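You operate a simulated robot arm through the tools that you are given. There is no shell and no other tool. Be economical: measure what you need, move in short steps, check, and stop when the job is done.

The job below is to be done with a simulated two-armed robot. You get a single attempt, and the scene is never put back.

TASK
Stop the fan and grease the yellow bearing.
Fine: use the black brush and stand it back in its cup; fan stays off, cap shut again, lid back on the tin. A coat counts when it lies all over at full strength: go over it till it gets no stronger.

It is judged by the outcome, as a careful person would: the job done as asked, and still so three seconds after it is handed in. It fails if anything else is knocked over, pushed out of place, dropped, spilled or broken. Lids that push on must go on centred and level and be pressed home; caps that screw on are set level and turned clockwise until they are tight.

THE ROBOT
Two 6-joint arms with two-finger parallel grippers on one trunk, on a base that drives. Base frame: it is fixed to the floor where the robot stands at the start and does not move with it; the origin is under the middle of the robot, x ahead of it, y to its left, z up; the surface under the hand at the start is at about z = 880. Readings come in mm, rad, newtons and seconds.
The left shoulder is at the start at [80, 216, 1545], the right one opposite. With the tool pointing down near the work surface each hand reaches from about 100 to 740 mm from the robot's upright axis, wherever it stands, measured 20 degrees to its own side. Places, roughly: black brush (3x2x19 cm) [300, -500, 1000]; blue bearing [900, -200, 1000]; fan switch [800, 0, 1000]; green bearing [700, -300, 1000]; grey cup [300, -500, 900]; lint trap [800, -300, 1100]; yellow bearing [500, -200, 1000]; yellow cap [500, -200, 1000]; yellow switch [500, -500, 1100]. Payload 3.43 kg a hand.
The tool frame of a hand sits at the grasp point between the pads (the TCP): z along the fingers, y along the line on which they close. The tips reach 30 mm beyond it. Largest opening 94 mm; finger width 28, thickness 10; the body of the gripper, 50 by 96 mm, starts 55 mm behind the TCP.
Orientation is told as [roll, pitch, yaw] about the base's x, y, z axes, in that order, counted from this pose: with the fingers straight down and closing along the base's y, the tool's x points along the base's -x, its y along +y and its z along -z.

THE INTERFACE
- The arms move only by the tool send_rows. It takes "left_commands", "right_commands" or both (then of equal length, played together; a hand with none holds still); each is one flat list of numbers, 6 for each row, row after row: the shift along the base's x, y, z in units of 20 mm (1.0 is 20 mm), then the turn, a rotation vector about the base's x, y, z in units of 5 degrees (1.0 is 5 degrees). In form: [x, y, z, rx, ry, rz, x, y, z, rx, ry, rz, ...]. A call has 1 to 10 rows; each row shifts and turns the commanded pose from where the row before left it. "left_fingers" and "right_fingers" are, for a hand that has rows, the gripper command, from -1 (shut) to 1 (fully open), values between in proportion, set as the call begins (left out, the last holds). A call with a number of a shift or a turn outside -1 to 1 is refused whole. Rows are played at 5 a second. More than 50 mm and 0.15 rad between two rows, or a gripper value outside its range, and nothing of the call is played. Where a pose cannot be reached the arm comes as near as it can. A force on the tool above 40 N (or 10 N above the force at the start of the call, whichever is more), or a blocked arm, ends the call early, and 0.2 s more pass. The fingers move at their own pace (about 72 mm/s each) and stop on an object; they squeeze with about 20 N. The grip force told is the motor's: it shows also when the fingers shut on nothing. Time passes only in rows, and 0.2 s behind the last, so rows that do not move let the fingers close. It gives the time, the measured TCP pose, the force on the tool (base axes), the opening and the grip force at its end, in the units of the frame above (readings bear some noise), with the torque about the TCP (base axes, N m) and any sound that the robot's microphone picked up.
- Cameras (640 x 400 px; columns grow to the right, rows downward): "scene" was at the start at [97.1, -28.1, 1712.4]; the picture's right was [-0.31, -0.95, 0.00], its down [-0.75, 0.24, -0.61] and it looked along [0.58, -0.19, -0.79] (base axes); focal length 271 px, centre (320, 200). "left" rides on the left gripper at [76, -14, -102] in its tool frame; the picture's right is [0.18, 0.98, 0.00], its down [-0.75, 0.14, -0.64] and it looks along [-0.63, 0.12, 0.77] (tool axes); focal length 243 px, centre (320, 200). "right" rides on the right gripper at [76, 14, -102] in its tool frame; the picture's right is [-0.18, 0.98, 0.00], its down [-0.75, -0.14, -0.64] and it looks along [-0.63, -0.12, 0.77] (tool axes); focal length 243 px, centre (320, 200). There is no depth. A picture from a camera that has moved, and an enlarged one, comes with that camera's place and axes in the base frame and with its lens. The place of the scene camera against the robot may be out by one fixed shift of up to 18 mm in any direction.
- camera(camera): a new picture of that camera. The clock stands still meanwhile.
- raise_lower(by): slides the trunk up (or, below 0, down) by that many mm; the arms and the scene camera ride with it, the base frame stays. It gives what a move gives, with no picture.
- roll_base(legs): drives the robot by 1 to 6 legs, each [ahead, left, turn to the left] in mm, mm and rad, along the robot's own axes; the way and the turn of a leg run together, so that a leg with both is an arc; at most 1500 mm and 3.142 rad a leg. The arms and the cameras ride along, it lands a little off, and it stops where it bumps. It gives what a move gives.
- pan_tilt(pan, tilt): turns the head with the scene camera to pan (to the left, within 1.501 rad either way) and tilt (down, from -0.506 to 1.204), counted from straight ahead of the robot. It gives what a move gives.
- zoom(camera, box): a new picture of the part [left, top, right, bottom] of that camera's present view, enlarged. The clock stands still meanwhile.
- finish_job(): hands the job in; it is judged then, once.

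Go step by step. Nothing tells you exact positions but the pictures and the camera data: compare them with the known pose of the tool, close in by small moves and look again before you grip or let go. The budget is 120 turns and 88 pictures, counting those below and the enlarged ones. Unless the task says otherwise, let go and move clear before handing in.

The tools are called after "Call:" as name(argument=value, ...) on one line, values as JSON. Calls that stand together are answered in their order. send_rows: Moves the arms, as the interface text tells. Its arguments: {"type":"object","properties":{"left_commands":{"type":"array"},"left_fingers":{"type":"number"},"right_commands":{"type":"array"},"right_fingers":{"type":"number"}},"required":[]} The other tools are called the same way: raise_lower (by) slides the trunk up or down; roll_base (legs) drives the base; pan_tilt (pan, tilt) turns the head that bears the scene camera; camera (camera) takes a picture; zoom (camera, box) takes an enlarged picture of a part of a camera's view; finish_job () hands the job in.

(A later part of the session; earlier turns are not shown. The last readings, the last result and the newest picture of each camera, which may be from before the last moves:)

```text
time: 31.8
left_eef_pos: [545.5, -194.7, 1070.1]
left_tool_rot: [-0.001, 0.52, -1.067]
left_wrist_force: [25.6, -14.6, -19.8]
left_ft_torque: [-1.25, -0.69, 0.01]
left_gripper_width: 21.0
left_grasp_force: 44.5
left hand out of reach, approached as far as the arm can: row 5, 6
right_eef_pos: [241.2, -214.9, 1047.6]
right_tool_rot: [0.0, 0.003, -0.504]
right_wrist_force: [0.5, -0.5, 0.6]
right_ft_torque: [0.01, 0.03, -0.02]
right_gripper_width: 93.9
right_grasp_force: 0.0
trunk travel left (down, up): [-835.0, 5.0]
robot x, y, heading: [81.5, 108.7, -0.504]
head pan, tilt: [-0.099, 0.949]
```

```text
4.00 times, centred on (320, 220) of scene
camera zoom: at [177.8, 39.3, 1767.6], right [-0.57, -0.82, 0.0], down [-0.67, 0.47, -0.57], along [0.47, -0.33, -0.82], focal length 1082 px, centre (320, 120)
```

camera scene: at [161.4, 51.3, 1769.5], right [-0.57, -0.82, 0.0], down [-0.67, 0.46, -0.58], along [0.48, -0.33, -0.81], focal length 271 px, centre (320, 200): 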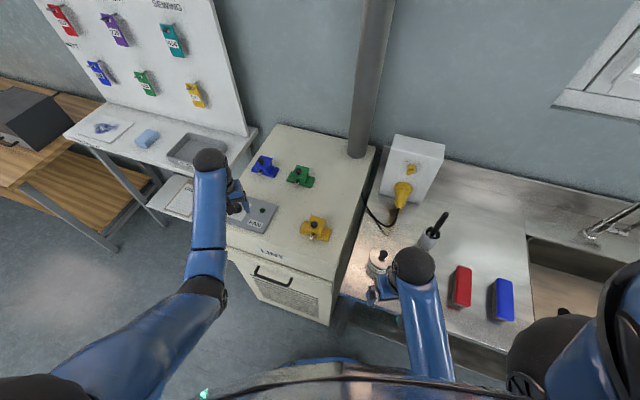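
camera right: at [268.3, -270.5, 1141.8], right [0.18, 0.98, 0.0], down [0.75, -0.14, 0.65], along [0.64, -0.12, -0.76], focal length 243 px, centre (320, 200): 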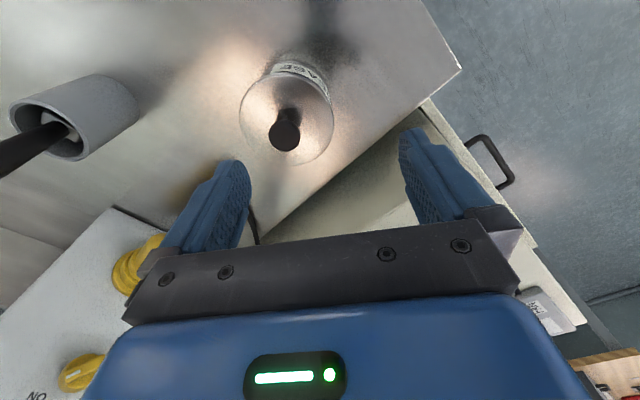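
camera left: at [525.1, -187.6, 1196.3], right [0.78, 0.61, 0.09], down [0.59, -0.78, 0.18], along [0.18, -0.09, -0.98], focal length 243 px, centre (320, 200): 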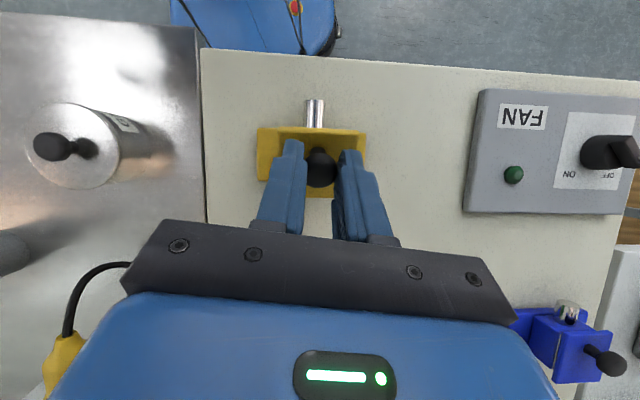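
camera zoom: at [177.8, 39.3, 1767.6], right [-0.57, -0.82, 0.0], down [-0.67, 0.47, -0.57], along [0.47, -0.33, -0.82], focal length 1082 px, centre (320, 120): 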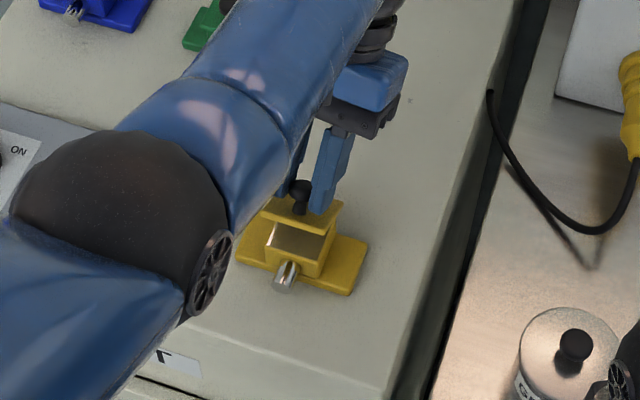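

The lid is about 40° open but the left wrist is near its limit for tilting. I'll hold that tilt and continue by pure translation along the arc.

Call:
send_rows(left_commands=[0.163, -0.298, 0.155, -0.44, -0.24, 0, 0.168, -0.307, 0.095, -0.44, -0.24, 0, 0.173, -0.316, 0.03, 0, 0, 0])

Call:
camera(camera="left")

```text
time: 32.6
left_eef_pos: [548.3, -198.2, 1085.5]
left_tool_rot: [-0.002, 0.432, -1.063]
left_wrist_force: [7.9, 24.5, 5.4]
left_ft_torque: [1.27, 0.12, -0.05]
left_gripper_width: 18.2
left_grasp_force: 45.2
right_eef_pos: [233.3, -203.2, 1051.6]
right_tool_rot: [-0.005, -0.007, -0.503]
right_wrist_force: [-0.3, 0.7, 0.1]
right_ft_torque: [0.02, -0.01, 0.0]
right_gripper_width: 94.0
right_grasp_force: 0.0
trunk travel left (down, up): [-835.0, 5.0]
robot x, y, heading: [83.0, 113.7, -0.503]
head pan, tilt: [-0.099, 0.949]
```

```text
52 pictures are left
camera left: at [522.2, -181.4, 1210.0], right [0.78, 0.62, 0.08], down [0.59, -0.76, 0.27], along [0.22, -0.16, -0.96], focal length 243 px, centre (320, 200)
```

left: 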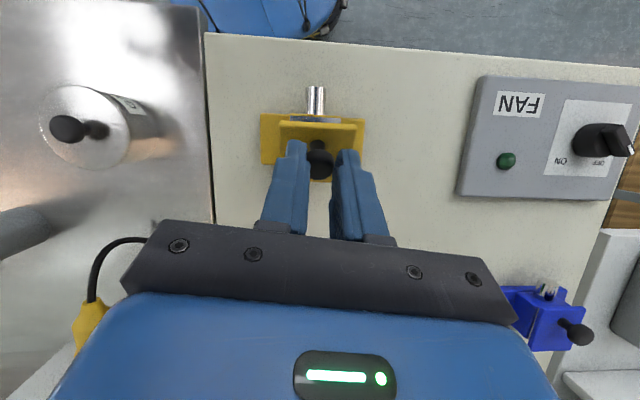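

The ball has slid toward the fingertips. I'll open the fingers and see whether the lid stays where it is.

Call:
send_rows(left_commands=[0, 0, 0, 0, 0, 0, 0, 0, 0, 0, 0, 0], left_fingers=0)

Call:
camera(camera="left")

Call:
zoom(camera="scene", box=[250, 170, 390, 270])

```text
time: 33.2
left_eef_pos: [545.6, -202.8, 1082.9]
left_tool_rot: [-0.002, 0.431, -1.066]
left_wrist_force: [1.0, 0.5, 0.2]
left_ft_torque: [-0.01, 0.07, 0.0]
left_gripper_width: 46.9
left_grasp_force: 0.0
right_eef_pos: [232.4, -207.9, 1050.5]
right_tool_rot: [-0.001, -0.008, -0.504]
right_wrist_force: [-0.5, 0.0, -0.6]
right_ft_torque: [-0.03, -0.01, 0.01]
right_gripper_width: 94.1
right_grasp_force: 0.0
trunk travel left (down, up): [-835.0, 5.0]
robot x, y, heading: [81.3, 109.4, -0.504]
head pan, tilt: [-0.099, 0.949]
```

```text
51 pictures are left
camera left: at [519.9, -187.0, 1207.8], right [0.78, 0.62, 0.08], down [0.58, -0.77, 0.27], along [0.23, -0.17, -0.96], focal length 243 px, centre (320, 200)
```

left: 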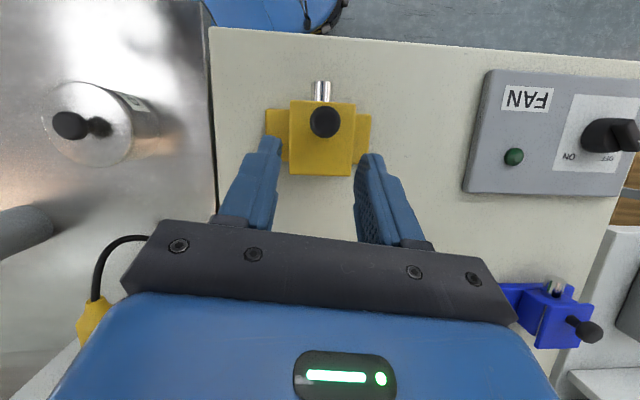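

```text
4.00 times, centred on (320, 220) of scene
camera zoom: at [163.5, 52.2, 1769.4], right [-0.57, -0.82, 0.0], down [-0.67, 0.46, -0.58], along [0.48, -0.33, -0.81], focal length 1082 px, centre (320, 120)
```

zoom: 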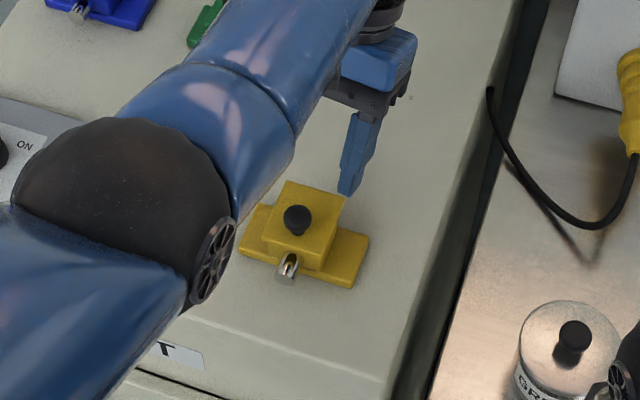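

The lid fell shut again, unharmed. From these views the hinge is about 41 mm behind the ball (around 553,-205,1010) and the edge direction is about 35° instead of 29°. I'll re-set the left hand with that yaw and a slight forward lean, then redo the arc properly.

Call:
send_rows(left_commands=[-0.127, 0.243, 0, -0.876, -0.483, 0, -0.127, 0.243, 0, -0.876, -0.483, 0, -0.127, 0.243, 0, -0.876, -0.483, 0, -0.127, 0.243, 0, -0.876, -0.483, 0, -0.127, 0.243, 0, -0.876, -0.483, 0, -0.127, 0.243, 0, -0.876, -0.483, 0, -0.127, 0.243, 0, -0.82, -0.45, 0, 0, 0, 0, 0, 0, 0.6, 0, 0, -0.5, 0, 0, 0.63, 0, 0, -0.4, 0, 0, 0])

Call:
camera(camera="left")

```text
time: 35.4
left_eef_pos: [526.5, -170.3, 1065.4]
left_tool_rot: [0.0, -0.176, -0.958]
left_wrist_force: [0.7, -0.6, 0.7]
left_ft_torque: [-0.01, -0.02, 0.0]
left_gripper_width: 47.2
left_grasp_force: 0.0
right_eef_pos: [232.4, -208.8, 1050.1]
right_tool_rot: [-0.001, -0.006, -0.503]
right_wrist_force: [-0.2, 0.4, 0.7]
right_ft_torque: [0.02, 0.01, -0.02]
right_gripper_width: 93.8
right_grasp_force: 0.0
trunk travel left (down, up): [-835.0, 5.0]
robot x, y, heading: [80.3, 115.2, -0.5]
head pan, tilt: [-0.099, 0.949]
```

```text
49 pictures are left
camera left: at [462.6, -101.9, 1152.5], right [0.7, 0.71, -0.03], down [0.48, -0.43, 0.76], along [0.53, -0.55, -0.65], focal length 243 px, centre (320, 200)
```

left: 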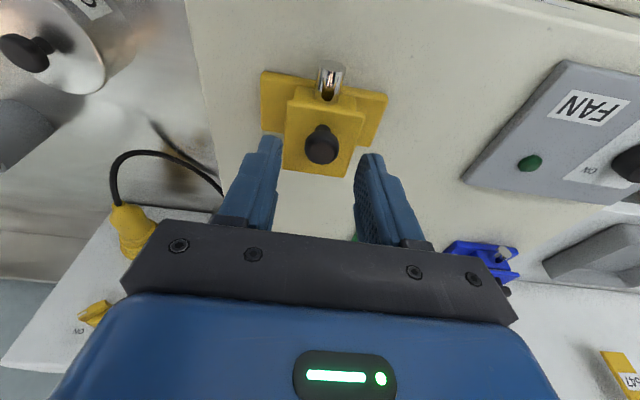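

Aligned well with the lid edges now. Descend, grip, and check the grip reading.

Call:
send_rows(left_commands=[0.03, 0.04, -0.55, 0, 0, 0, 0.03, 0.04, -0.58, 0, 0, 0])

Call:
send_rows(left_commands=[0, 0, 0, 0, 0, 0, 0, 0, 0, 0, 0, 0, 0, 0, 0, 0, 0, 0], left_fingers=-1)

```text
time: 36.0
left_eef_pos: [529.3, -167.6, 1041.1]
left_tool_rot: [0.0, -0.174, -0.957]
left_wrist_force: [0.6, 0.4, 0.9]
left_ft_torque: [0.01, -0.01, 0.04]
left_gripper_width: 46.9
left_grasp_force: 0.2
right_eef_pos: [231.9, -206.4, 1050.4]
right_tool_rot: [-0.002, -0.007, -0.502]
right_wrist_force: [0.1, -0.4, -0.7]
right_ft_torque: [-0.02, -0.01, 0.01]
right_gripper_width: 93.8
right_grasp_force: 0.0
trunk travel left (down, up): [-835.0, 5.0]
robot x, y, heading: [79.4, 110.3, -0.505]
head pan, tilt: [-0.099, 0.949]
```

```text
time: 36.8
left_eef_pos: [528.1, -169.1, 1042.5]
left_tool_rot: [0.0, -0.173, -0.96]
left_wrist_force: [-5.9, -3.2, -1.6]
left_ft_torque: [-0.04, 0.19, -0.11]
left_gripper_width: 21.0
left_grasp_force: 45.3
right_eef_pos: [232.1, -208.8, 1049.9]
right_tool_rot: [-0.002, -0.007, -0.503]
right_wrist_force: [0.1, 0.6, 0.3]
right_ft_torque: [-0.02, -0.03, 0.03]
right_gripper_width: 94.1
right_grasp_force: 0.0
trunk travel left (down, up): [-835.0, 5.0]
robot x, y, heading: [79.3, 111.9, -0.502]
head pan, tilt: [-0.099, 0.949]
```

Grip is good at 21 mm. Now rotate hand and lid rigidly 30° about the hinge.

Call:
send_rows(left_commands=[0.085, -0.121, 0.185, 0.819, 0.574, 0, 0.096, -0.137, 0.17, 0.819, 0.574, 0, 0.1, -0.144, 0.155, 0.819, 0.574, 0, 0.112, -0.16, 0.14, 0.819, 0.574, 0, 0.118, -0.168, 0.12, 0.819, 0.574, 0, 0.123, -0.176, 0.105, 0.819, 0.574, 0])

Call:
camera(camera="left")

```text
time: 38.2
left_eef_pos: [541.1, -187.9, 1061.4]
left_tool_rot: [0.002, 0.347, -0.956]
left_wrist_force: [-0.4, -6.9, 10.2]
left_ft_torque: [-0.53, -0.23, -0.03]
left_gripper_width: 20.9
left_grasp_force: 44.7
right_eef_pos: [231.4, -209.2, 1049.7]
right_tool_rot: [0.002, -0.008, -0.503]
right_wrist_force: [0.2, -0.5, 0.3]
right_ft_torque: [0.0, 0.02, 0.02]
right_gripper_width: 93.9
right_grasp_force: 0.1
trunk travel left (down, up): [-835.0, 5.0]
robot x, y, heading: [82.2, 115.0, -0.499]
head pan, tilt: [-0.099, 0.949]
```

```text
48 pictures are left
camera left: at [508.7, -166.6, 1182.9], right [0.7, 0.71, 0.06], down [0.65, -0.68, 0.35], along [0.29, -0.2, -0.94], focal length 243 px, centre (320, 200)
```

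left: 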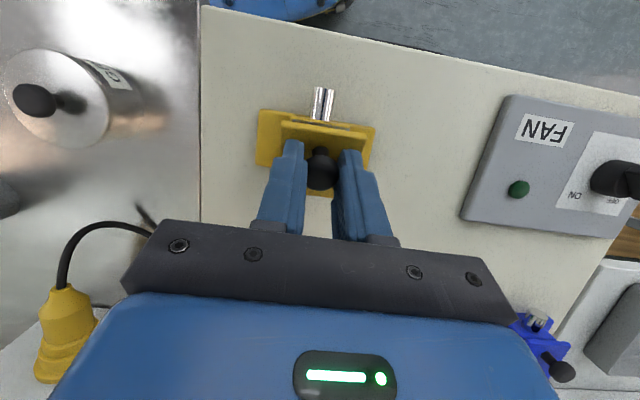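

Very low forces and no slip, so I continue the same rotation until reach runs out.

Call:
send_rows(left_commands=[0.126, -0.18, 0.085, 0.819, 0.574, 0, 0.132, -0.189, 0.065, 0.819, 0.574, 0, 0.132, -0.189, 0.045, 0.819, 0.574, 0])

```text
time: 39.0
left_eef_pos: [534.1, -174.4, 1074.7]
left_tool_rot: [0.007, 0.621, -0.953]
left_wrist_force: [0.5, -0.6, -0.9]
left_ft_torque: [0.02, 0.06, 0.05]
left_gripper_width: 0.3
left_grasp_force: 32.7
left hand out of reach, approached as far as the arm can: row 2, 3
right_eef_pos: [234.0, -212.1, 1048.8]
right_tool_rot: [0.001, -0.004, -0.503]
right_wrist_force: [0.5, -0.2, 0.6]
right_ft_torque: [0.04, -0.03, -0.02]
right_gripper_width: 93.9
right_grasp_force: 0.0
trunk travel left (down, up): [-835.0, 5.0]
robot x, y, heading: [82.8, 111.0, -0.506]
head pan, tilt: [-0.099, 0.949]
```

The left wrist hit its limit and the ball slipped out; the lid is shut again. The left arm approaches exactly along the lean direction, the right arm comes more from the side, so I clear the left and bring in the right hand instead.

Call:
send_rows(left_commands=[0, 0.3, 0.6, 0, 0, 0, -0.2, 1, 0.2, -0.819, -0.574, 0, -0.2, 1, 0, -0.819, -0.574, 0, -0.2, 1, 0, -0.819, -0.574, 0, -0.2, 1, 0, -0.819, -0.574, 0, -0.2, 1, 0, -0.819, -0.574, 0, -0.2, 1, 0, -0.819, -0.574, 0, -0.2, 1, 0, -0.819, -0.574, 0, 0, 1, 0, 0, 0, 0, 0, 1, 0, 0, 0, 0], left_fingers=-0.5, right_commands=[0, 0, 0.5, 0, 0, -0.5, 0.5, 0, 0.5, 0, 0, -0.5, 1, 0.2, 0.3, 0, 0, -0.5, 1, 0.2, 0, 0, 0, -0.5, 1, 0.2, 0, 0, 0, -0.5, 1, 0.2, 0, 0, 0, -0.5, 1, 0.2, 0, 0, 0, -0.5, 1, 0.2, 0, 0, 0, -0.5, 1, 0.2, 0, 0, 0, -0.6, 1, 0.2, 0, 0, 0, -0.6], right_fingers=0)

Call:
camera(camera="right")

Call:
camera(camera="scene")

```text
time: 40.0
left_eef_pos: [553.0, -167.6, 1063.2]
left_tool_rot: [-0.003, 0.349, -0.966]
left_wrist_force: [-9.6, 2.9, 20.2]
left_ft_torque: [-0.12, 0.72, -0.16]
left_gripper_width: 26.9
left_grasp_force: 2.9
left hand out of reach, approached as far as the arm can: row 1, 2, 3, 4
right_eef_pos: [266.5, -198.1, 1046.0]
right_tool_rot: [-0.001, -0.011, -0.667]
right_wrist_force: [-0.2, 0.2, 0.1]
right_ft_torque: [0.04, -0.01, 0.01]
right_gripper_width: 47.2
right_grasp_force: 0.0
right hand out of reach, approached as far as the arm can: row 1, 2, 3, 4
trunk travel left (down, up): [-835.0, 5.0]
robot x, y, heading: [83.6, 108.9, -0.506]
head pan, tilt: [-0.099, 0.949]
stopped in row 4 (left hand): the force on the tool passed its limit at 47 N (the readings are from after the stop); the commanded pose is now the measured one
```

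```text
47 pictures are left
camera right: at [214.0, -137.6, 1147.9], right [0.75, 0.66, 0.0], down [0.5, -0.57, 0.65], along [0.43, -0.49, -0.76], focal length 243 px, centre (320, 200)
```

right: 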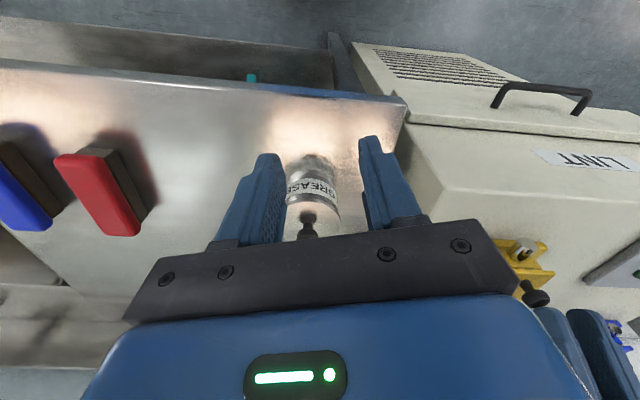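

```text
46 pictures are left
camera scene: at [158.6, 51.7, 1769.8], right [-0.57, -0.82, 0.0], down [-0.67, 0.46, -0.58], along [0.48, -0.33, -0.81], focal length 271 px, centre (320, 200)
```

scene: 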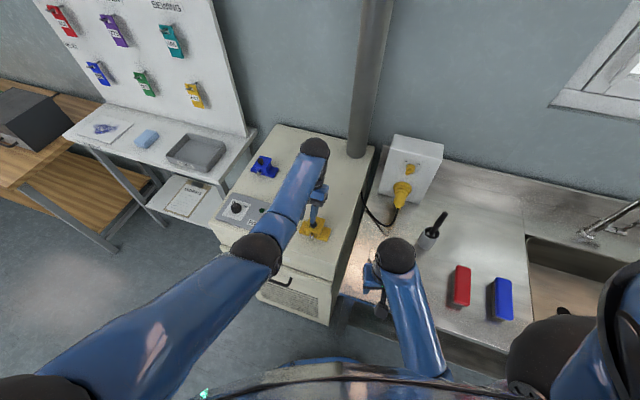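

The left hand touched something near the cap. Zooming in before moving.

Call:
zoom(camera="scene", box=[280, 180, 360, 250])

Call:
camera(camera="left")

```text
5.71 times, centred on (320, 215) of scene
camera zoom: at [158.6, 51.7, 1769.8], right [-0.57, -0.82, 0.0], down [-0.67, 0.46, -0.58], along [0.48, -0.33, -0.81], focal length 1546 px, centre (320, 114)
```

zoom: 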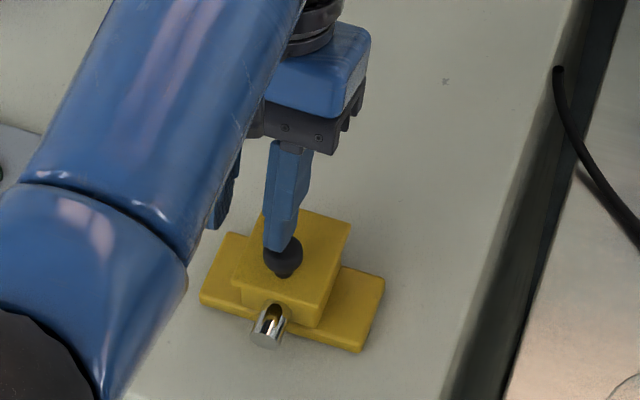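

```text
44 pictures are left
camera left: at [521.6, -145.5, 1186.1], right [0.71, 0.7, 0.06], down [0.65, -0.68, 0.34], along [0.28, -0.21, -0.94], focal length 243 px, centre (320, 200)
```

left: 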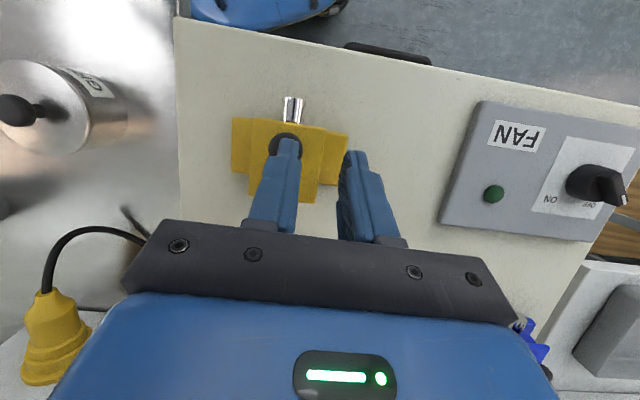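

A fingertip is pressing against the ball; the bearing is still in place. I back off rearward, untilt, then go up and out.

Call:
send_rows(left_commands=[0.29, -0.4, 0.2, 0, 0, 0, 0.1, -0.15, 0.4, -0.819, -0.574, 0, 0, 0, 0.4, -0.819, -0.574, 0, 0, 0, 0.3, -0.819, -0.574, 0, 0, 0, 0, -0.82, -0.574, 0])

```text
time: 41.2
left_eef_pos: [564.7, -178.6, 1086.9]
left_tool_rot: [-0.003, -0.001, -0.962]
left_wrist_force: [0.4, 0.0, -0.1]
left_ft_torque: [-0.03, 0.01, 0.01]
left_gripper_width: 23.7
left_grasp_force: 0.0
right_eef_pos: [268.7, -198.3, 1044.4]
right_tool_rot: [0.0, -0.009, -0.667]
right_wrist_force: [0.0, -0.3, -0.3]
right_ft_torque: [0.03, 0.01, 0.01]
right_gripper_width: 47.0
right_grasp_force: 0.0
trunk travel left (down, up): [-835.0, 5.0]
robot x, y, heading: [80.5, 109.1, -0.509]
head pan, tilt: [-0.099, 0.949]
```

Clear now. Left hand goes out to the left while the right comes toward the bearing.

Call:
send_rows(left_commands=[0, 1, 0, 0, 0, 0, 0, 1, 0, 0, 0, 0, -0.2, 1, 0, 0, 0, 0, -0.4, 1, 0, 0, 0, 0, -0.4, 1, 0, 0, 0, 0, -0.4, 1, 0, 0, 0, 0, -0.4, 1, 0, 0, 0, 0, -0.4, 1, 0, 0, 0, 0, -0.4, 1, 0, 0, 0, 0, -0.4, 1, 0, 0, 0, 0], right_commands=[0, 0, 0, 0, 0, -0.4, 0.5, 0, 0, 0, 0, -0.4, 1, 0.1, 0.1, 0, 0, -0.4, 1, 0.1, 0.2, 0, 0, -0.4, 1, 0.1, 0.2, 0, 0, -0.4, 1, 0.1, 0.2, 0, 0, -0.4, 1, 0.2, 0.2, 0, 0, -0.4, 1, 0.2, 0.2, 0, 0, -0.2, 1, 0.2, 0.2, 0, 0, -0.2, 1, 0.2, 0.2, 0, 0, -0.16])

Call:
camera(camera="right")

```text
time: 43.4
left_eef_pos: [516.8, 11.0, 1041.1]
left_tool_rot: [-0.003, -0.002, -0.963]
left_wrist_force: [-0.2, -0.1, 0.4]
left_ft_torque: [-0.01, -0.01, -0.05]
left_gripper_width: 23.4
left_grasp_force: 0.0
left hand out of reach, approached as far as the arm can: row 4, 5, 6, 7, 8, 9, 10
right_eef_pos: [439.9, -172.5, 1051.1]
right_tool_rot: [0.003, -0.011, -0.961]
right_wrist_force: [-0.1, 0.0, 0.5]
right_ft_torque: [0.0, -0.02, -0.01]
right_gripper_width: 47.2
right_grasp_force: 0.0
right hand out of reach, approached as far as the arm can: row 3, 4, 5, 6, 7
trunk travel left (down, up): [-835.0, 5.0]
robot x, y, heading: [82.7, 115.1, -0.508]
head pan, tilt: [-0.099, 0.949]
```

```text
43 pictures are left
camera right: at [406.4, -100.7, 1152.7], right [0.91, 0.41, 0.0], down [0.31, -0.69, 0.65], along [0.27, -0.59, -0.76], focal length 243 px, centre (320, 200)
```

right: 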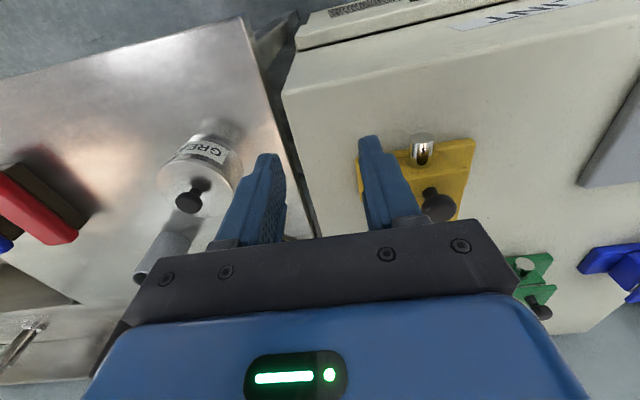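

Ball still at (528,-170). I'll test in free air, behind the cap, how far the right hand can lean back.

Call:
send_rows(right_commands=[0.6, -0.7, 0.2, 0, 0, 0, 0.6, -0.7, 0.2, 0, 0, 0, 0.6, -0.7, 0.2, 0, 0, 0, 0.6, -0.7, 0.2, 0.819, 0.574, 0, 0.8, -0.2, 0.2, 0.819, 0.574, 0, 0.8, 0, 0.1, 0.819, 0.574, 0, 0.8, 0, 0, 0.819, 0.574, 0, 0.8, 0, 0, 0.819, 0.574, 0, 0.4, 0, 0, 0.819, 0.574, 0, 0, 0, 0, 0.819, 0.574, 0])

Call:
send_rows(right_commands=[0, 0, 0, 0.819, 0.574, 0, 0, 0, 0, 0.819, 0.574, 0, 0, 0, 0, 0.819, 0.574, 0, 0, 0, 0, 0.819, 0.574, 0, 0, 0, 0, 0.819, 0.574, 0])

```text
time: 45.6
left_eef_pos: [515.6, 8.1, 1040.6]
left_tool_rot: [-0.001, -0.003, -0.963]
left_wrist_force: [-0.3, 0.4, -0.5]
left_ft_torque: [0.01, 0.0, 0.0]
left_gripper_width: 23.5
left_grasp_force: 0.0
right_eef_pos: [567.7, -234.5, 1057.1]
right_tool_rot: [-0.001, 0.601, -0.96]
right_wrist_force: [0.7, -0.1, -0.1]
right_ft_torque: [-0.02, 0.01, -0.01]
right_gripper_width: 46.8
right_grasp_force: 0.1
right hand out of reach, approached as far as the arm can: row 4, 5
trunk travel left (down, up): [-835.0, 5.0]
robot x, y, heading: [81.5, 112.8, -0.504]
head pan, tilt: [-0.099, 0.949]
```

```text
time: 46.8
left_eef_pos: [516.6, 8.4, 1041.6]
left_tool_rot: [0.0, -0.003, -0.964]
left_wrist_force: [1.0, -0.9, -0.4]
left_ft_torque: [-0.02, 0.04, 0.02]
left_gripper_width: 23.6
left_grasp_force: 0.0
right_eef_pos: [508.2, -214.0, 1083.2]
right_tool_rot: [-0.001, 0.994, -0.96]
right_wrist_force: [0.2, 0.3, -0.3]
right_ft_torque: [0.0, 0.01, 0.0]
right_gripper_width: 47.0
right_grasp_force: 0.2
right hand out of reach, approached as far as the arm can: row 1, 2, 3, 4, 5
trunk travel left (down, up): [-835.0, 5.0]
robot x, y, heading: [80.7, 108.4, -0.504]
head pan, tilt: [-0.099, 0.949]
```

The right hand leans 35° there and more when the target is nearer, so I'll shift the robot about 100 mm along the counter and re-test the lean.

Call:
roll_base(legs=[[44, 90, 0]])

Call:
send_rows(right_commands=[-0.5, -0.9, 0, 0, 0, 0, -0.5, -0.9, 0, 0, 0, 0, 0, -0.9, -0.3, 0, 0, 0, 0, -0.9, -0.5, 0, 0, 0, 0, -0.3, -0.5, 0, 0, 0])

```text
time: 48.0
left_eef_pos: [590.8, 57.7, 1043.9]
left_tool_rot: [0.007, -0.003, -0.968]
left_wrist_force: [-0.3, 0.0, -0.4]
left_ft_torque: [0.03, -0.01, -0.01]
left_gripper_width: 23.6
left_grasp_force: 0.0
right_eef_pos: [581.5, -166.5, 1083.7]
right_tool_rot: [0.012, 0.991, -0.955]
right_wrist_force: [-0.3, 0.2, 0.3]
right_ft_torque: [0.04, -0.02, -0.06]
right_gripper_width: 47.2
right_grasp_force: 0.0
trunk travel left (down, up): [-835.0, 5.0]
robot x, y, heading: [162.2, 171.1, -0.507]
head pan, tilt: [-0.099, 0.949]
```

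```text
time: 49.2
left_eef_pos: [595.5, 61.5, 1041.2]
left_tool_rot: [0.001, -0.003, -0.967]
left_wrist_force: [-0.7, -0.8, -0.4]
left_ft_torque: [0.02, -0.01, -0.01]
left_gripper_width: 23.5
left_grasp_force: 0.0
right_eef_pos: [554.2, -214.7, 1070.1]
right_tool_rot: [0.002, 0.991, -0.968]
right_wrist_force: [0.9, 0.1, 0.3]
right_ft_torque: [-0.03, 0.02, -0.04]
right_gripper_width: 46.8
right_grasp_force: 0.1
right hand out of reach, approached as far as the arm can: row 3, 4, 5
trunk travel left (down, up): [-835.0, 5.0]
robot x, y, heading: [159.4, 168.3, -0.509]
head pan, tilt: [-0.099, 0.949]
```

Slightly short toward the back. Turning the robot 0.3 rad left brings the right shoulder nearer; then I re-test.

Call:
roll_base(legs=[[0, 0, 0.3]])

Call:
pan_tilt(pan=-0.55, tilt=0.95)

Call:
camera(camera="scene")

```text
time: 50.5
left_eef_pos: [607.7, 193.6, 1042.3]
left_tool_rot: [-0.001, -0.001, -0.669]
left_wrist_force: [0.0, -0.3, 0.8]
left_ft_torque: [0.06, 0.0, -0.01]
left_gripper_width: 23.6
left_grasp_force: 0.1
right_eef_pos: [649.2, -82.3, 1069.9]
right_tool_rot: [0.0, 0.992, -0.667]
right_wrist_force: [0.2, 0.1, -0.2]
right_ft_torque: [0.01, -0.02, -0.01]
right_gripper_width: 46.9
right_grasp_force: 0.1
trunk travel left (down, up): [-835.0, 5.0]
robot x, y, heading: [164.8, 171.0, -0.212]
head pan, tilt: [-0.099, 0.949]
```

```text
time: 51.4
left_eef_pos: [607.4, 195.0, 1041.1]
left_tool_rot: [-0.001, -0.003, -0.669]
left_wrist_force: [0.6, -0.4, 0.6]
left_ft_torque: [0.03, -0.01, 0.0]
left_gripper_width: 23.5
left_grasp_force: 0.0
right_eef_pos: [648.4, -81.2, 1070.9]
right_tool_rot: [-0.002, 0.989, -0.669]
right_wrist_force: [1.3, -0.7, 0.4]
right_ft_torque: [-0.03, 0.0, 0.02]
right_gripper_width: 47.0
right_grasp_force: 0.1
trunk travel left (down, up): [-835.0, 5.0]
robot x, y, heading: [161.8, 167.4, -0.21]
head pan, tilt: [-0.55, 0.949]
```

```text
42 pictures are left
camera scene: at [240.0, 106.0, 1769.4], right [-0.69, -0.72, 0.0], down [-0.59, 0.56, -0.58], along [0.42, -0.4, -0.81], focal length 271 px, centre (320, 200)
```

scene: 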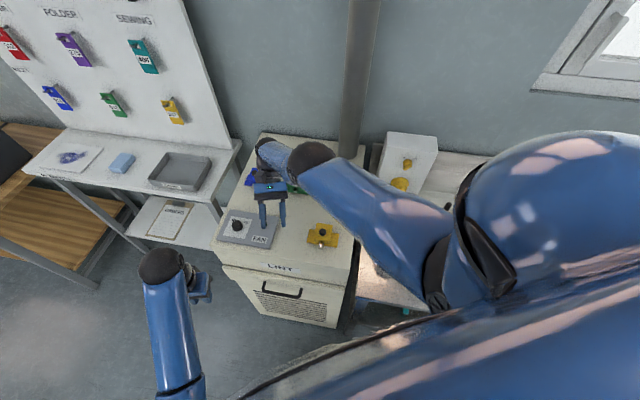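

Good view. Now test the wanted end pose (570,-230,1063) with this lean in free air.

Call:
send_rows(right_commands=[-0.2, -0.93, 0, 0, 0, -0.42, -0.2, -0.93, 0, 0, 0, -0.42, -0.5, -0.93, 0, 0, 0, -0.42, -0.5, -0.93, 0, 0, 0, -0.42, -0.6, -0.93, 0, 0, 0, -0.42, -0.6, -0.93, 0, 0, 0, -0.42, -0.6, -0.93, -0.15, 0, 0, -0.42, -0.7, -0.93, -0.2, 0, 0, -0.42])

```text
time: 53.2
left_eef_pos: [607.9, 193.0, 1041.0]
left_tool_rot: [0.001, -0.004, -0.669]
left_wrist_force: [0.5, -0.3, -0.6]
left_ft_torque: [0.01, -0.01, 0.01]
left_gripper_width: 23.2
left_grasp_force: 0.0
right_eef_pos: [591.3, -240.3, 1050.1]
right_tool_rot: [0.0, 0.993, -0.963]
right_wrist_force: [-1.0, -0.5, -0.2]
right_ft_torque: [0.04, 0.01, -0.01]
right_gripper_width: 46.9
right_grasp_force: 0.1
right hand out of reach, approached as far as the arm can: row 2, 3, 4, 5, 6, 8
trunk travel left (down, up): [-835.0, 5.0]
robot x, y, heading: [165.4, 168.8, -0.213]
head pan, tilt: [-0.55, 0.949]
```

Now it's slightly too near; halfway between the two headings should fit. Turn back 0.13 and re-test.

Call:
roll_base(legs=[[0, 0, -0.13]])

Call:
send_rows(right_commands=[0.3, 0.6, 0.15, 0, 0, 0.37, 0.4, 0.7, 0.15, 0, 0, 0.37, 0.4, 0.7, 0.15, 0, 0, 0.37, 0.4, 0.7, 0.15, 0, 0, 0.37, 0, 0, 0, 0, 0, 0])

```text
time: 54.2
left_eef_pos: [608.2, 137.5, 1040.4]
left_tool_rot: [-0.003, -0.005, -0.801]
left_wrist_force: [0.4, 0.2, -0.2]
left_ft_torque: [-0.05, 0.0, -0.02]
left_gripper_width: 23.5
left_grasp_force: 0.1
right_eef_pos: [538.2, -291.1, 1050.0]
right_tool_rot: [-0.005, 0.992, -1.097]
right_wrist_force: [-0.1, -1.0, 0.9]
right_ft_torque: [-0.01, -0.02, 0.01]
right_gripper_width: 47.1
right_grasp_force: 0.1
trunk travel left (down, up): [-835.0, 5.0]
robot x, y, heading: [162.6, 168.5, -0.34]
head pan, tilt: [-0.55, 0.949]
```

```text
time: 55.4
left_eef_pos: [608.7, 135.4, 1040.8]
left_tool_rot: [-0.001, -0.003, -0.8]
left_wrist_force: [0.0, -0.2, 0.6]
left_ft_torque: [-0.01, -0.01, 0.02]
left_gripper_width: 23.5
left_grasp_force: 0.1
right_eef_pos: [569.5, -239.8, 1058.7]
right_tool_rot: [0.001, 0.991, -0.964]
right_wrist_force: [-0.1, 0.7, 0.2]
right_ft_torque: [0.01, -0.02, 0.04]
right_gripper_width: 46.8
right_grasp_force: 0.1
right hand out of reach, approached as far as the arm can: row 2
trunk travel left (down, up): [-835.0, 5.0]
robot x, y, heading: [163.6, 164.2, -0.339]
head pan, tilt: [-0.55, 0.949]
```

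Reachable. Now bring the right hand back over the ball with a -30° lean for the start of the swing.

Call:
send_rows(right_commands=[0, 0, 0.2, -0.819, -0.574, 0, 0, 0, 0.2, -0.819, -0.574, 0, 0, 0, 0.2, -0.819, -0.574, 0, 0, 0, 0.2, -0.819, -0.574, 0, 0, 0, 0.2, -0.819, -0.574, 0, 0, 0, 0.2, -0.819, -0.574, 0, 0, 0, 0.2, -0.819, -0.574, 0, 0, 0, 0, -0.819, -0.574, 0, 0, 0, 0, -0.819, -0.574, 0])

Call:
send_rows(right_commands=[-0.26, 0.43, 0, -0.762, -0.534, 0, -0.26, 0.43, 0, -0.762, -0.534, 0, -0.26, 0.43, 0, -0.762, -0.534, 0, -0.26, 0.43, 0, -0.762, -0.534, 0, -0.26, 0.43, 0, -0.762, -0.534, 0, -0.26, 0.43, 0, -0.762, -0.534, 0, -0.26, 0.43, 0, -0.762, -0.534, 0, -0.26, 0.43, 0, -0.762, -0.534, 0, -0.26, 0.43, 0, -0.762, -0.534, 0])

Call:
camera(camera="right")

```text
time: 57.4
left_eef_pos: [609.1, 136.5, 1040.7]
left_tool_rot: [-0.002, -0.005, -0.801]
left_wrist_force: [0.0, -0.3, 0.1]
left_ft_torque: [-0.05, -0.03, 0.03]
left_gripper_width: 23.6
left_grasp_force: 0.1
right_eef_pos: [691.4, -312.1, 1018.5]
right_tool_rot: [0.002, 0.207, -0.96]
right_wrist_force: [0.6, 0.6, 0.1]
right_ft_torque: [-0.02, 0.02, 0.03]
right_gripper_width: 47.3
right_grasp_force: 0.1
right hand out of reach, approached as far as the arm can: row 1, 2, 3, 4, 5, 6, 7, 8, 9
trunk travel left (down, up): [-835.0, 5.0]
robot x, y, heading: [160.2, 168.1, -0.344]
head pan, tilt: [-0.55, 0.949]
```

```text
time: 58.2
left_eef_pos: [598.9, 138.5, 1045.1]
left_tool_rot: [0.004, -0.01, -0.806]
left_wrist_force: [0.1, -0.1, 0.6]
left_ft_torque: [0.07, 0.03, 0.01]
left_gripper_width: 23.6
left_grasp_force: 0.0
right_eef_pos: [716.0, -309.2, 1002.0]
right_tool_rot: [-0.001, -0.015, -0.962]
right_wrist_force: [-32.0, 18.4, 44.7]
right_ft_torque: [1.65, 0.12, 0.68]
right_gripper_width: 38.0
right_grasp_force: 0.0
right hand out of reach, approached as far as the arm can: row 1, 2, 3, 4
trunk travel left (down, up): [-835.0, 5.0]
robot x, y, heading: [157.6, 172.3, -0.347]
head pan, tilt: [-0.55, 0.949]
stopped in row 4 (right hand): the force on the tool passed its limit at 45 N (the readings are from after the stop); the commanded pose is now the measured one
```

```text
41 pictures are left
camera right: at [682.8, -237.0, 1104.2], right [0.91, 0.41, 0.0], down [0.31, -0.69, 0.65], along [0.27, -0.59, -0.76], focal length 243 px, centre (320, 200)
```

right: 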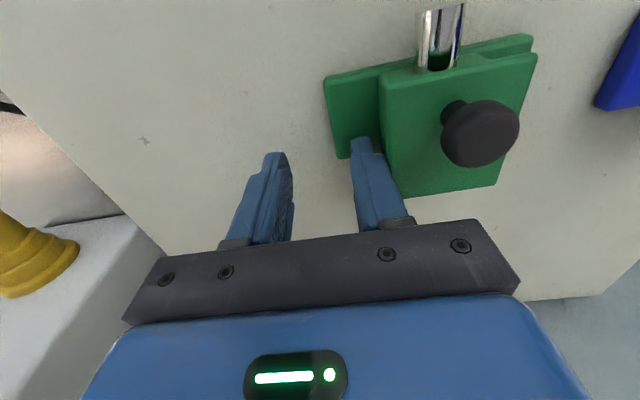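

Out-of-reach commands let the arm drift to the green bearing and touch it, so I stop using those heights. I lift gently first and check the green bearing.

Call:
send_rows(right_commands=[0, 0, 0.5, 0, 0, 0, -0.1, -0.07, 0.6, 0, 0, 0, -0.1, -0.07, 0.55, 0, 0, 0])

Call:
camera(camera="right")

Call:
camera(camera="scene")

```text
time: 59.0
left_eef_pos: [606.2, 131.5, 1041.1]
left_tool_rot: [0.002, -0.001, -0.802]
left_wrist_force: [0.1, -0.7, 0.2]
left_ft_torque: [-0.03, 0.03, 0.02]
left_gripper_width: 23.3
left_grasp_force: 0.0
right_eef_pos: [733.5, -325.9, 1020.2]
right_tool_rot: [0.002, -0.019, -0.966]
right_wrist_force: [-10.0, -13.9, -7.9]
right_ft_torque: [-0.4, 0.24, 0.06]
right_gripper_width: 37.8
right_grasp_force: 0.0
right hand out of reach, approached as far as the arm can: row 1, 2, 3
trunk travel left (down, up): [-835.0, 5.0]
robot x, y, heading: [160.0, 163.9, -0.345]
head pan, tilt: [-0.55, 0.949]
```

```text
40 pictures are left
camera right: at [700.5, -253.2, 1122.1], right [0.91, 0.41, 0.0], down [0.31, -0.69, 0.66], along [0.27, -0.6, -0.75], focal length 243 px, centre (320, 200)
```

right: 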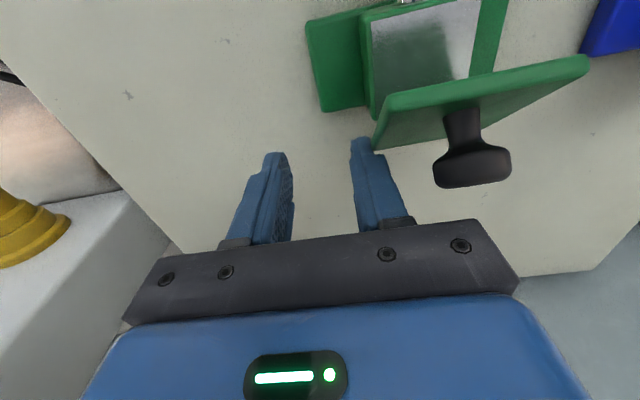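

```text
39 pictures are left
camera scene: at [229.8, 90.3, 1769.0], right [-0.78, -0.63, 0.0], down [-0.51, 0.64, -0.58], along [0.36, -0.45, -0.81], focal length 271 px, centre (320, 200)
```

scene: 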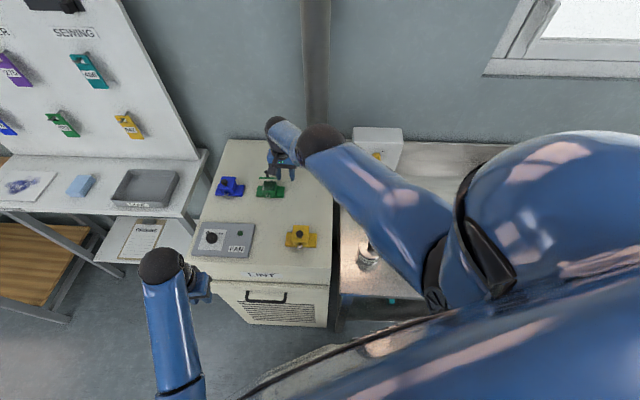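

The finger's lift swung the green lid open — it must be closed again, but it also shows a finger under the lid's side edge works. I reverse the motion so the green lid settles shut, then slide away.

Call:
send_rows(right_commands=[0, 0, -0.45, 0, 0, 0, 0, 0, -0.45, 0, 0, 0, -0.1, -0.07, -0.35, 0, 0, 0])

Call:
camera(camera="right")

```text
time: 59.9
left_eef_pos: [604.0, 137.2, 1042.1]
left_tool_rot: [0.0, -0.007, -0.804]
left_wrist_force: [1.2, 0.5, -0.2]
left_ft_torque: [0.01, -0.03, -0.02]
left_gripper_width: 23.3
left_grasp_force: 0.0
right_eef_pos: [728.0, -321.9, 1009.9]
right_tool_rot: [0.01, -0.039, -0.968]
right_wrist_force: [-11.1, 0.9, 16.6]
right_ft_torque: [0.5, -0.21, 0.35]
right_gripper_width: 42.2
right_grasp_force: 0.0
right hand out of reach, approached as far as the arm can: row 2, 3
trunk travel left (down, up): [-835.0, 5.0]
robot x, y, heading: [160.1, 168.8, -0.348]
head pan, tilt: [-0.55, 0.949]
stopped in row 3 (right hand): the force on the tool passed its limit at 46 N (the readings are from after the stop); the commanded pose is now the measured one
```

```text
38 pictures are left
camera right: at [692.9, -248.1, 1111.0], right [0.91, 0.41, 0.02], down [0.29, -0.68, 0.67], along [0.28, -0.61, -0.74], focal length 243 px, centre (320, 200)
```

right: 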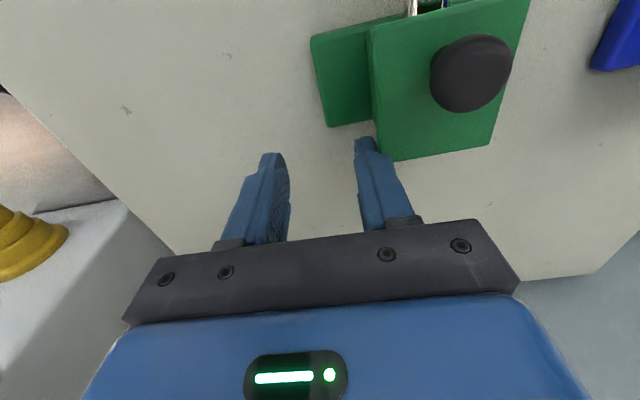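

The lid is nearly down; slide out sideways and check.

Call:
send_rows(right_commands=[-0.4, -0.28, 0, 0, 0, 0, -0.7, -0.5, 0, 0, 0, 0, -0.7, -0.5, 0, 0, 0, 0])

Call:
camera(camera="right")

Call:
zoom(camera="scene", box=[190, 130, 350, 270])

```text
time: 60.7
left_eef_pos: [610.1, 129.2, 1040.7]
left_tool_rot: [0.002, 0.0, -0.805]
left_wrist_force: [-0.3, 0.0, 0.5]
left_ft_torque: [0.01, 0.0, 0.01]
left_gripper_width: 23.3
left_grasp_force: 0.2
right_eef_pos: [708.0, -363.3, 994.7]
right_tool_rot: [0.007, -0.028, -0.969]
right_wrist_force: [0.3, -0.9, 0.3]
right_ft_torque: [-0.01, -0.01, 0.01]
right_gripper_width: 47.1
right_grasp_force: 0.2
right hand out of reach, approached as far as the arm can: row 1, 2, 3
trunk travel left (down, up): [-835.0, 5.0]
robot x, y, heading: [160.1, 167.4, -0.346]
head pan, tilt: [-0.55, 0.949]
```

```text
37 pictures are left
camera right: at [675.0, -290.1, 1096.2], right [0.91, 0.41, 0.01], down [0.3, -0.69, 0.66], along [0.28, -0.6, -0.75], focal length 243 px, centre (320, 200)
```

right: 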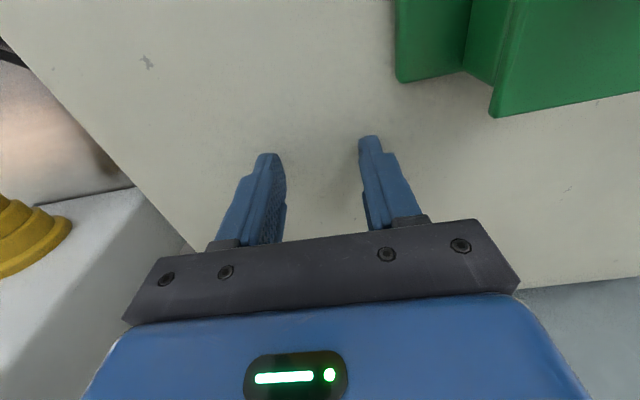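

```text
2.86 times, centred on (270, 200) of scene
camera zoom: at [233.5, 87.3, 1768.6], right [-0.78, -0.63, 0.0], down [-0.51, 0.64, -0.58], along [0.36, -0.45, -0.82], focal length 773 px, centre (463, 200)
```

zoom: 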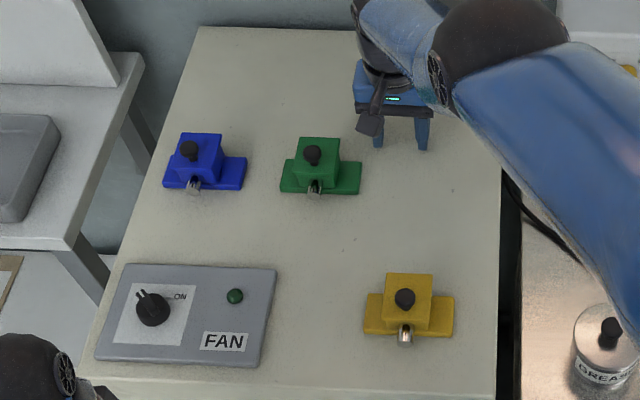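

Green is shut and in place. Next I'll open the yellow lid with the right hand's closed fingers leaned 45°, wedged under the lid's side from the sink side. First I retrace the clear corridor to the front with the fingers shut.

Call:
send_rows(right_commands=[-0.09, 0.83, 0.1, 0, 0, 0, -0.09, 0.83, 0.1, 0, 0, 0, -0.09, 0.83, 0.1, 0, 0, 0, -0.09, 0.83, 0.1, 0, 0, 0, -0.574, 0.819, 0, 0, 0, 0, -0.574, 0.819, 0, 0, 0, 0, -0.574, 0.819, 0, 0, 0, 0, -0.574, 0.819, 0, 0, 0, 0], right_fingers=-1)

```text
time: 61.8
left_eef_pos: [605.4, 129.1, 1041.7]
left_tool_rot: [0.001, -0.002, -0.811]
left_wrist_force: [0.0, 0.5, 0.4]
left_ft_torque: [-0.01, -0.01, -0.02]
left_gripper_width: 23.5
left_grasp_force: 0.0
right_eef_pos: [723.2, -320.7, 993.0]
right_tool_rot: [0.004, -0.048, -0.977]
right_wrist_force: [-2.9, -10.4, -3.0]
right_ft_torque: [-0.31, 0.1, 0.05]
right_gripper_width: 0.1
right_grasp_force: 19.9
right hand out of reach, approached as far as the arm can: row 1, 2, 3, 4, 5
trunk travel left (down, up): [-835.0, 5.0]
robot x, y, heading: [161.6, 162.4, -0.352]
head pan, tilt: [-0.55, 0.949]
stopped in row 5 (right hand): the force on the tool passed its limit at 46 N (the readings are from after the stop); the commanded pose is now the measured one
```

The arm seems to be at a wrist limit at this yaw, pushing it outward into the green bearing. I back away and turn the yaw toward the pose I need anyway, which should free it.

Call:
send_rows(right_commands=[-0.12, -0.7, 0, 0, 0, 0, -0.12, -0.7, 0, 0, 0, 0, 0, 0, 0, 0, 0, 1, 0, 0, 0, 0, 0, 1, 0, 0, 0, 0, 0, 1, 0, 0, 0, 0, 0, 1, 0, 0, 0, 0, 0, 1, 0, 0, 0, 0, 0, 1])

Call:
camera(camera="scene")

```text
time: 63.6
left_eef_pos: [606.3, 130.6, 1042.6]
left_tool_rot: [0.0, -0.004, -0.808]
left_wrist_force: [-0.1, 0.3, 0.2]
left_ft_torque: [0.0, 0.0, 0.01]
left_gripper_width: 23.5
left_grasp_force: 0.1
right_eef_pos: [717.6, -342.2, 994.7]
right_tool_rot: [0.006, -0.045, -0.452]
right_wrist_force: [-0.4, 0.4, 0.3]
right_ft_torque: [-0.01, -0.01, 0.01]
right_gripper_width: 0.0
right_grasp_force: 20.4
right hand out of reach, approached as far as the arm can: row 2
trunk travel left (down, up): [-835.0, 5.0]
robot x, y, heading: [163.4, 166.6, -0.35]
head pan, tilt: [-0.55, 0.949]
```

```text
35 pictures are left
camera scene: at [230.9, 94.1, 1769.4], right [-0.78, -0.62, 0.0], down [-0.51, 0.64, -0.58], along [0.36, -0.46, -0.81], focal length 271 px, centre (320, 200)
```

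scene: 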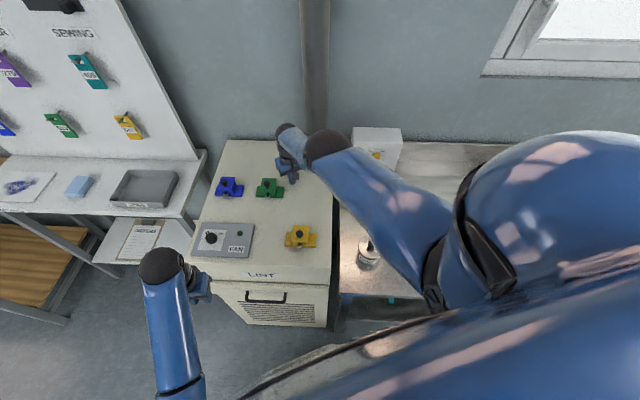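

Freed. Move down the corridor between the green and yellow bearings in small steps.

Call:
send_rows(right_commands=[-0.4, 0.65, 0.3, 0, 0, 0.5, -0.5, 0.75, 0.3, 0, 0, 0.5, -0.5, 0.75, 0.2, 0, 0, 0.5])

```text
time: 64.4
left_eef_pos: [606.8, 131.6, 1040.6]
left_tool_rot: [-0.001, -0.003, -0.81]
left_wrist_force: [0.3, -0.2, 0.2]
left_ft_torque: [-0.03, 0.01, 0.0]
left_gripper_width: 23.4
left_grasp_force: 0.1
right_eef_pos: [725.9, -318.2, 991.4]
right_tool_rot: [0.005, -0.045, -0.322]
right_wrist_force: [-0.6, -1.8, 2.9]
right_ft_torque: [-0.07, -0.01, 0.03]
right_gripper_width: 0.0
right_grasp_force: 20.3
right hand out of reach, approached as far as the arm can: row 1, 2, 3
trunk travel left (down, up): [-835.0, 5.0]
robot x, y, heading: [162.6, 167.7, -0.346]
head pan, tilt: [-0.55, 0.949]
```

Still held at a limit. I'll lean the tool outward (pointing away from the robot), which should unload the wrist, and see whether the arm can then come in.

Call:
send_rows(right_commands=[-0.1, -0.5, 0.2, -0.31, -0.95, 0, -0.1, -0.5, 0.2, -0.31, -0.95, 0, -0.1, -0.3, 0.2, -0.31, -0.95, 0, 0, 0, 0.2, -0.31, -0.95, 0, 0, 0, 0.2, -0.31, -0.95, 0, 0, 0, 0, -0.31, -0.95, 0])

```text
time: 65.8
left_eef_pos: [596.2, 136.7, 1046.1]
left_tool_rot: [0.002, -0.014, -0.813]
left_wrist_force: [0.5, 0.6, 0.1]
left_ft_torque: [0.04, 0.04, -0.03]
left_gripper_width: 23.7
left_grasp_force: 0.0
right_eef_pos: [768.9, -371.9, 993.5]
right_tool_rot: [0.002, -0.558, -0.327]
right_wrist_force: [-46.4, 24.1, 67.9]
right_ft_torque: [0.68, 1.26, 0.04]
right_gripper_width: 0.0
right_grasp_force: 19.9
right hand out of reach, approached as far as the arm can: row 1, 2, 3, 4, 5, 6
trunk travel left (down, up): [-835.0, 5.0]
robot x, y, heading: [160.2, 166.0, -0.355]
head pan, tilt: [-0.55, 0.949]
stopped in row 6 (right hand): the force on the tool passed its limit at 120 N (the readings are from after the stop); the commanded pose is now the measured one
```

That drifted outward and pressed on something (120 N); leaning outward is the wrong way for this arm branch. I reverse: lean back upright and beyond while coming in.

Call:
send_rows(right_commands=[-0.2, 0.05, 0.2, 0.31, 0.95, 0, -0.4, 0.1, 0.1, 0.31, 0.95, 0, -0.4, 0.1, 0, 0.31, 0.95, 0, -0.4, 0.1, 0, 0.31, 0.95, 0, -0.4, 0.1, 0, 0.31, 0.95, 0, -0.4, 0.1, 0, 0.31, 0.95, 0, -0.4, 0.1, 0, 0.31, 0.95, 0, -0.4, 0.1, 0, 0.31, 0.95, 0, -0.4, 0.1, 0, 0.31, 0.95, 0])

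Call:
camera(camera="scene")

```text
time: 67.8
left_eef_pos: [607.1, 130.4, 1041.3]
left_tool_rot: [0.0, -0.003, -0.81]
left_wrist_force: [-1.4, -0.2, -0.2]
left_ft_torque: [0.0, -0.03, -0.01]
left_gripper_width: 23.3
left_grasp_force: 0.0
right_eef_pos: [660.2, -334.3, 1011.2]
right_tool_rot: [0.0, 0.245, -0.325]
right_wrist_force: [0.1, 0.3, -0.1]
right_ft_torque: [0.04, -0.01, 0.01]
right_gripper_width: 0.2
right_grasp_force: 19.5
right hand out of reach, approached as far as the arm can: row 2, 3, 4, 5, 6, 7, 8, 9
trunk travel left (down, up): [-835.0, 5.0]
robot x, y, heading: [161.6, 167.1, -0.346]
head pan, tilt: [-0.55, 0.949]
```

```text
34 pictures are left
camera scene: at [230.5, 93.5, 1769.3], right [-0.79, -0.62, 0.0], down [-0.5, 0.64, -0.58], along [0.36, -0.46, -0.81], focal length 271 px, centre (320, 200)
```

scene: 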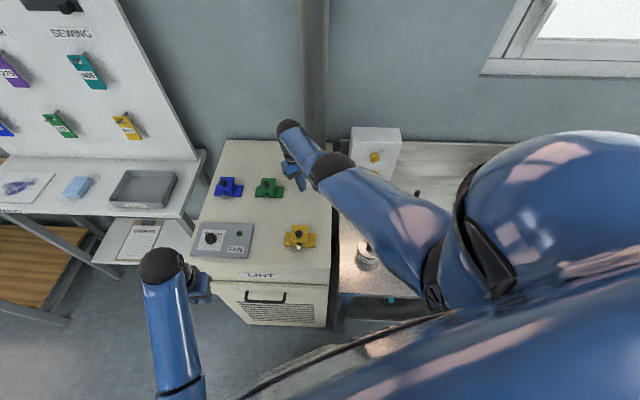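

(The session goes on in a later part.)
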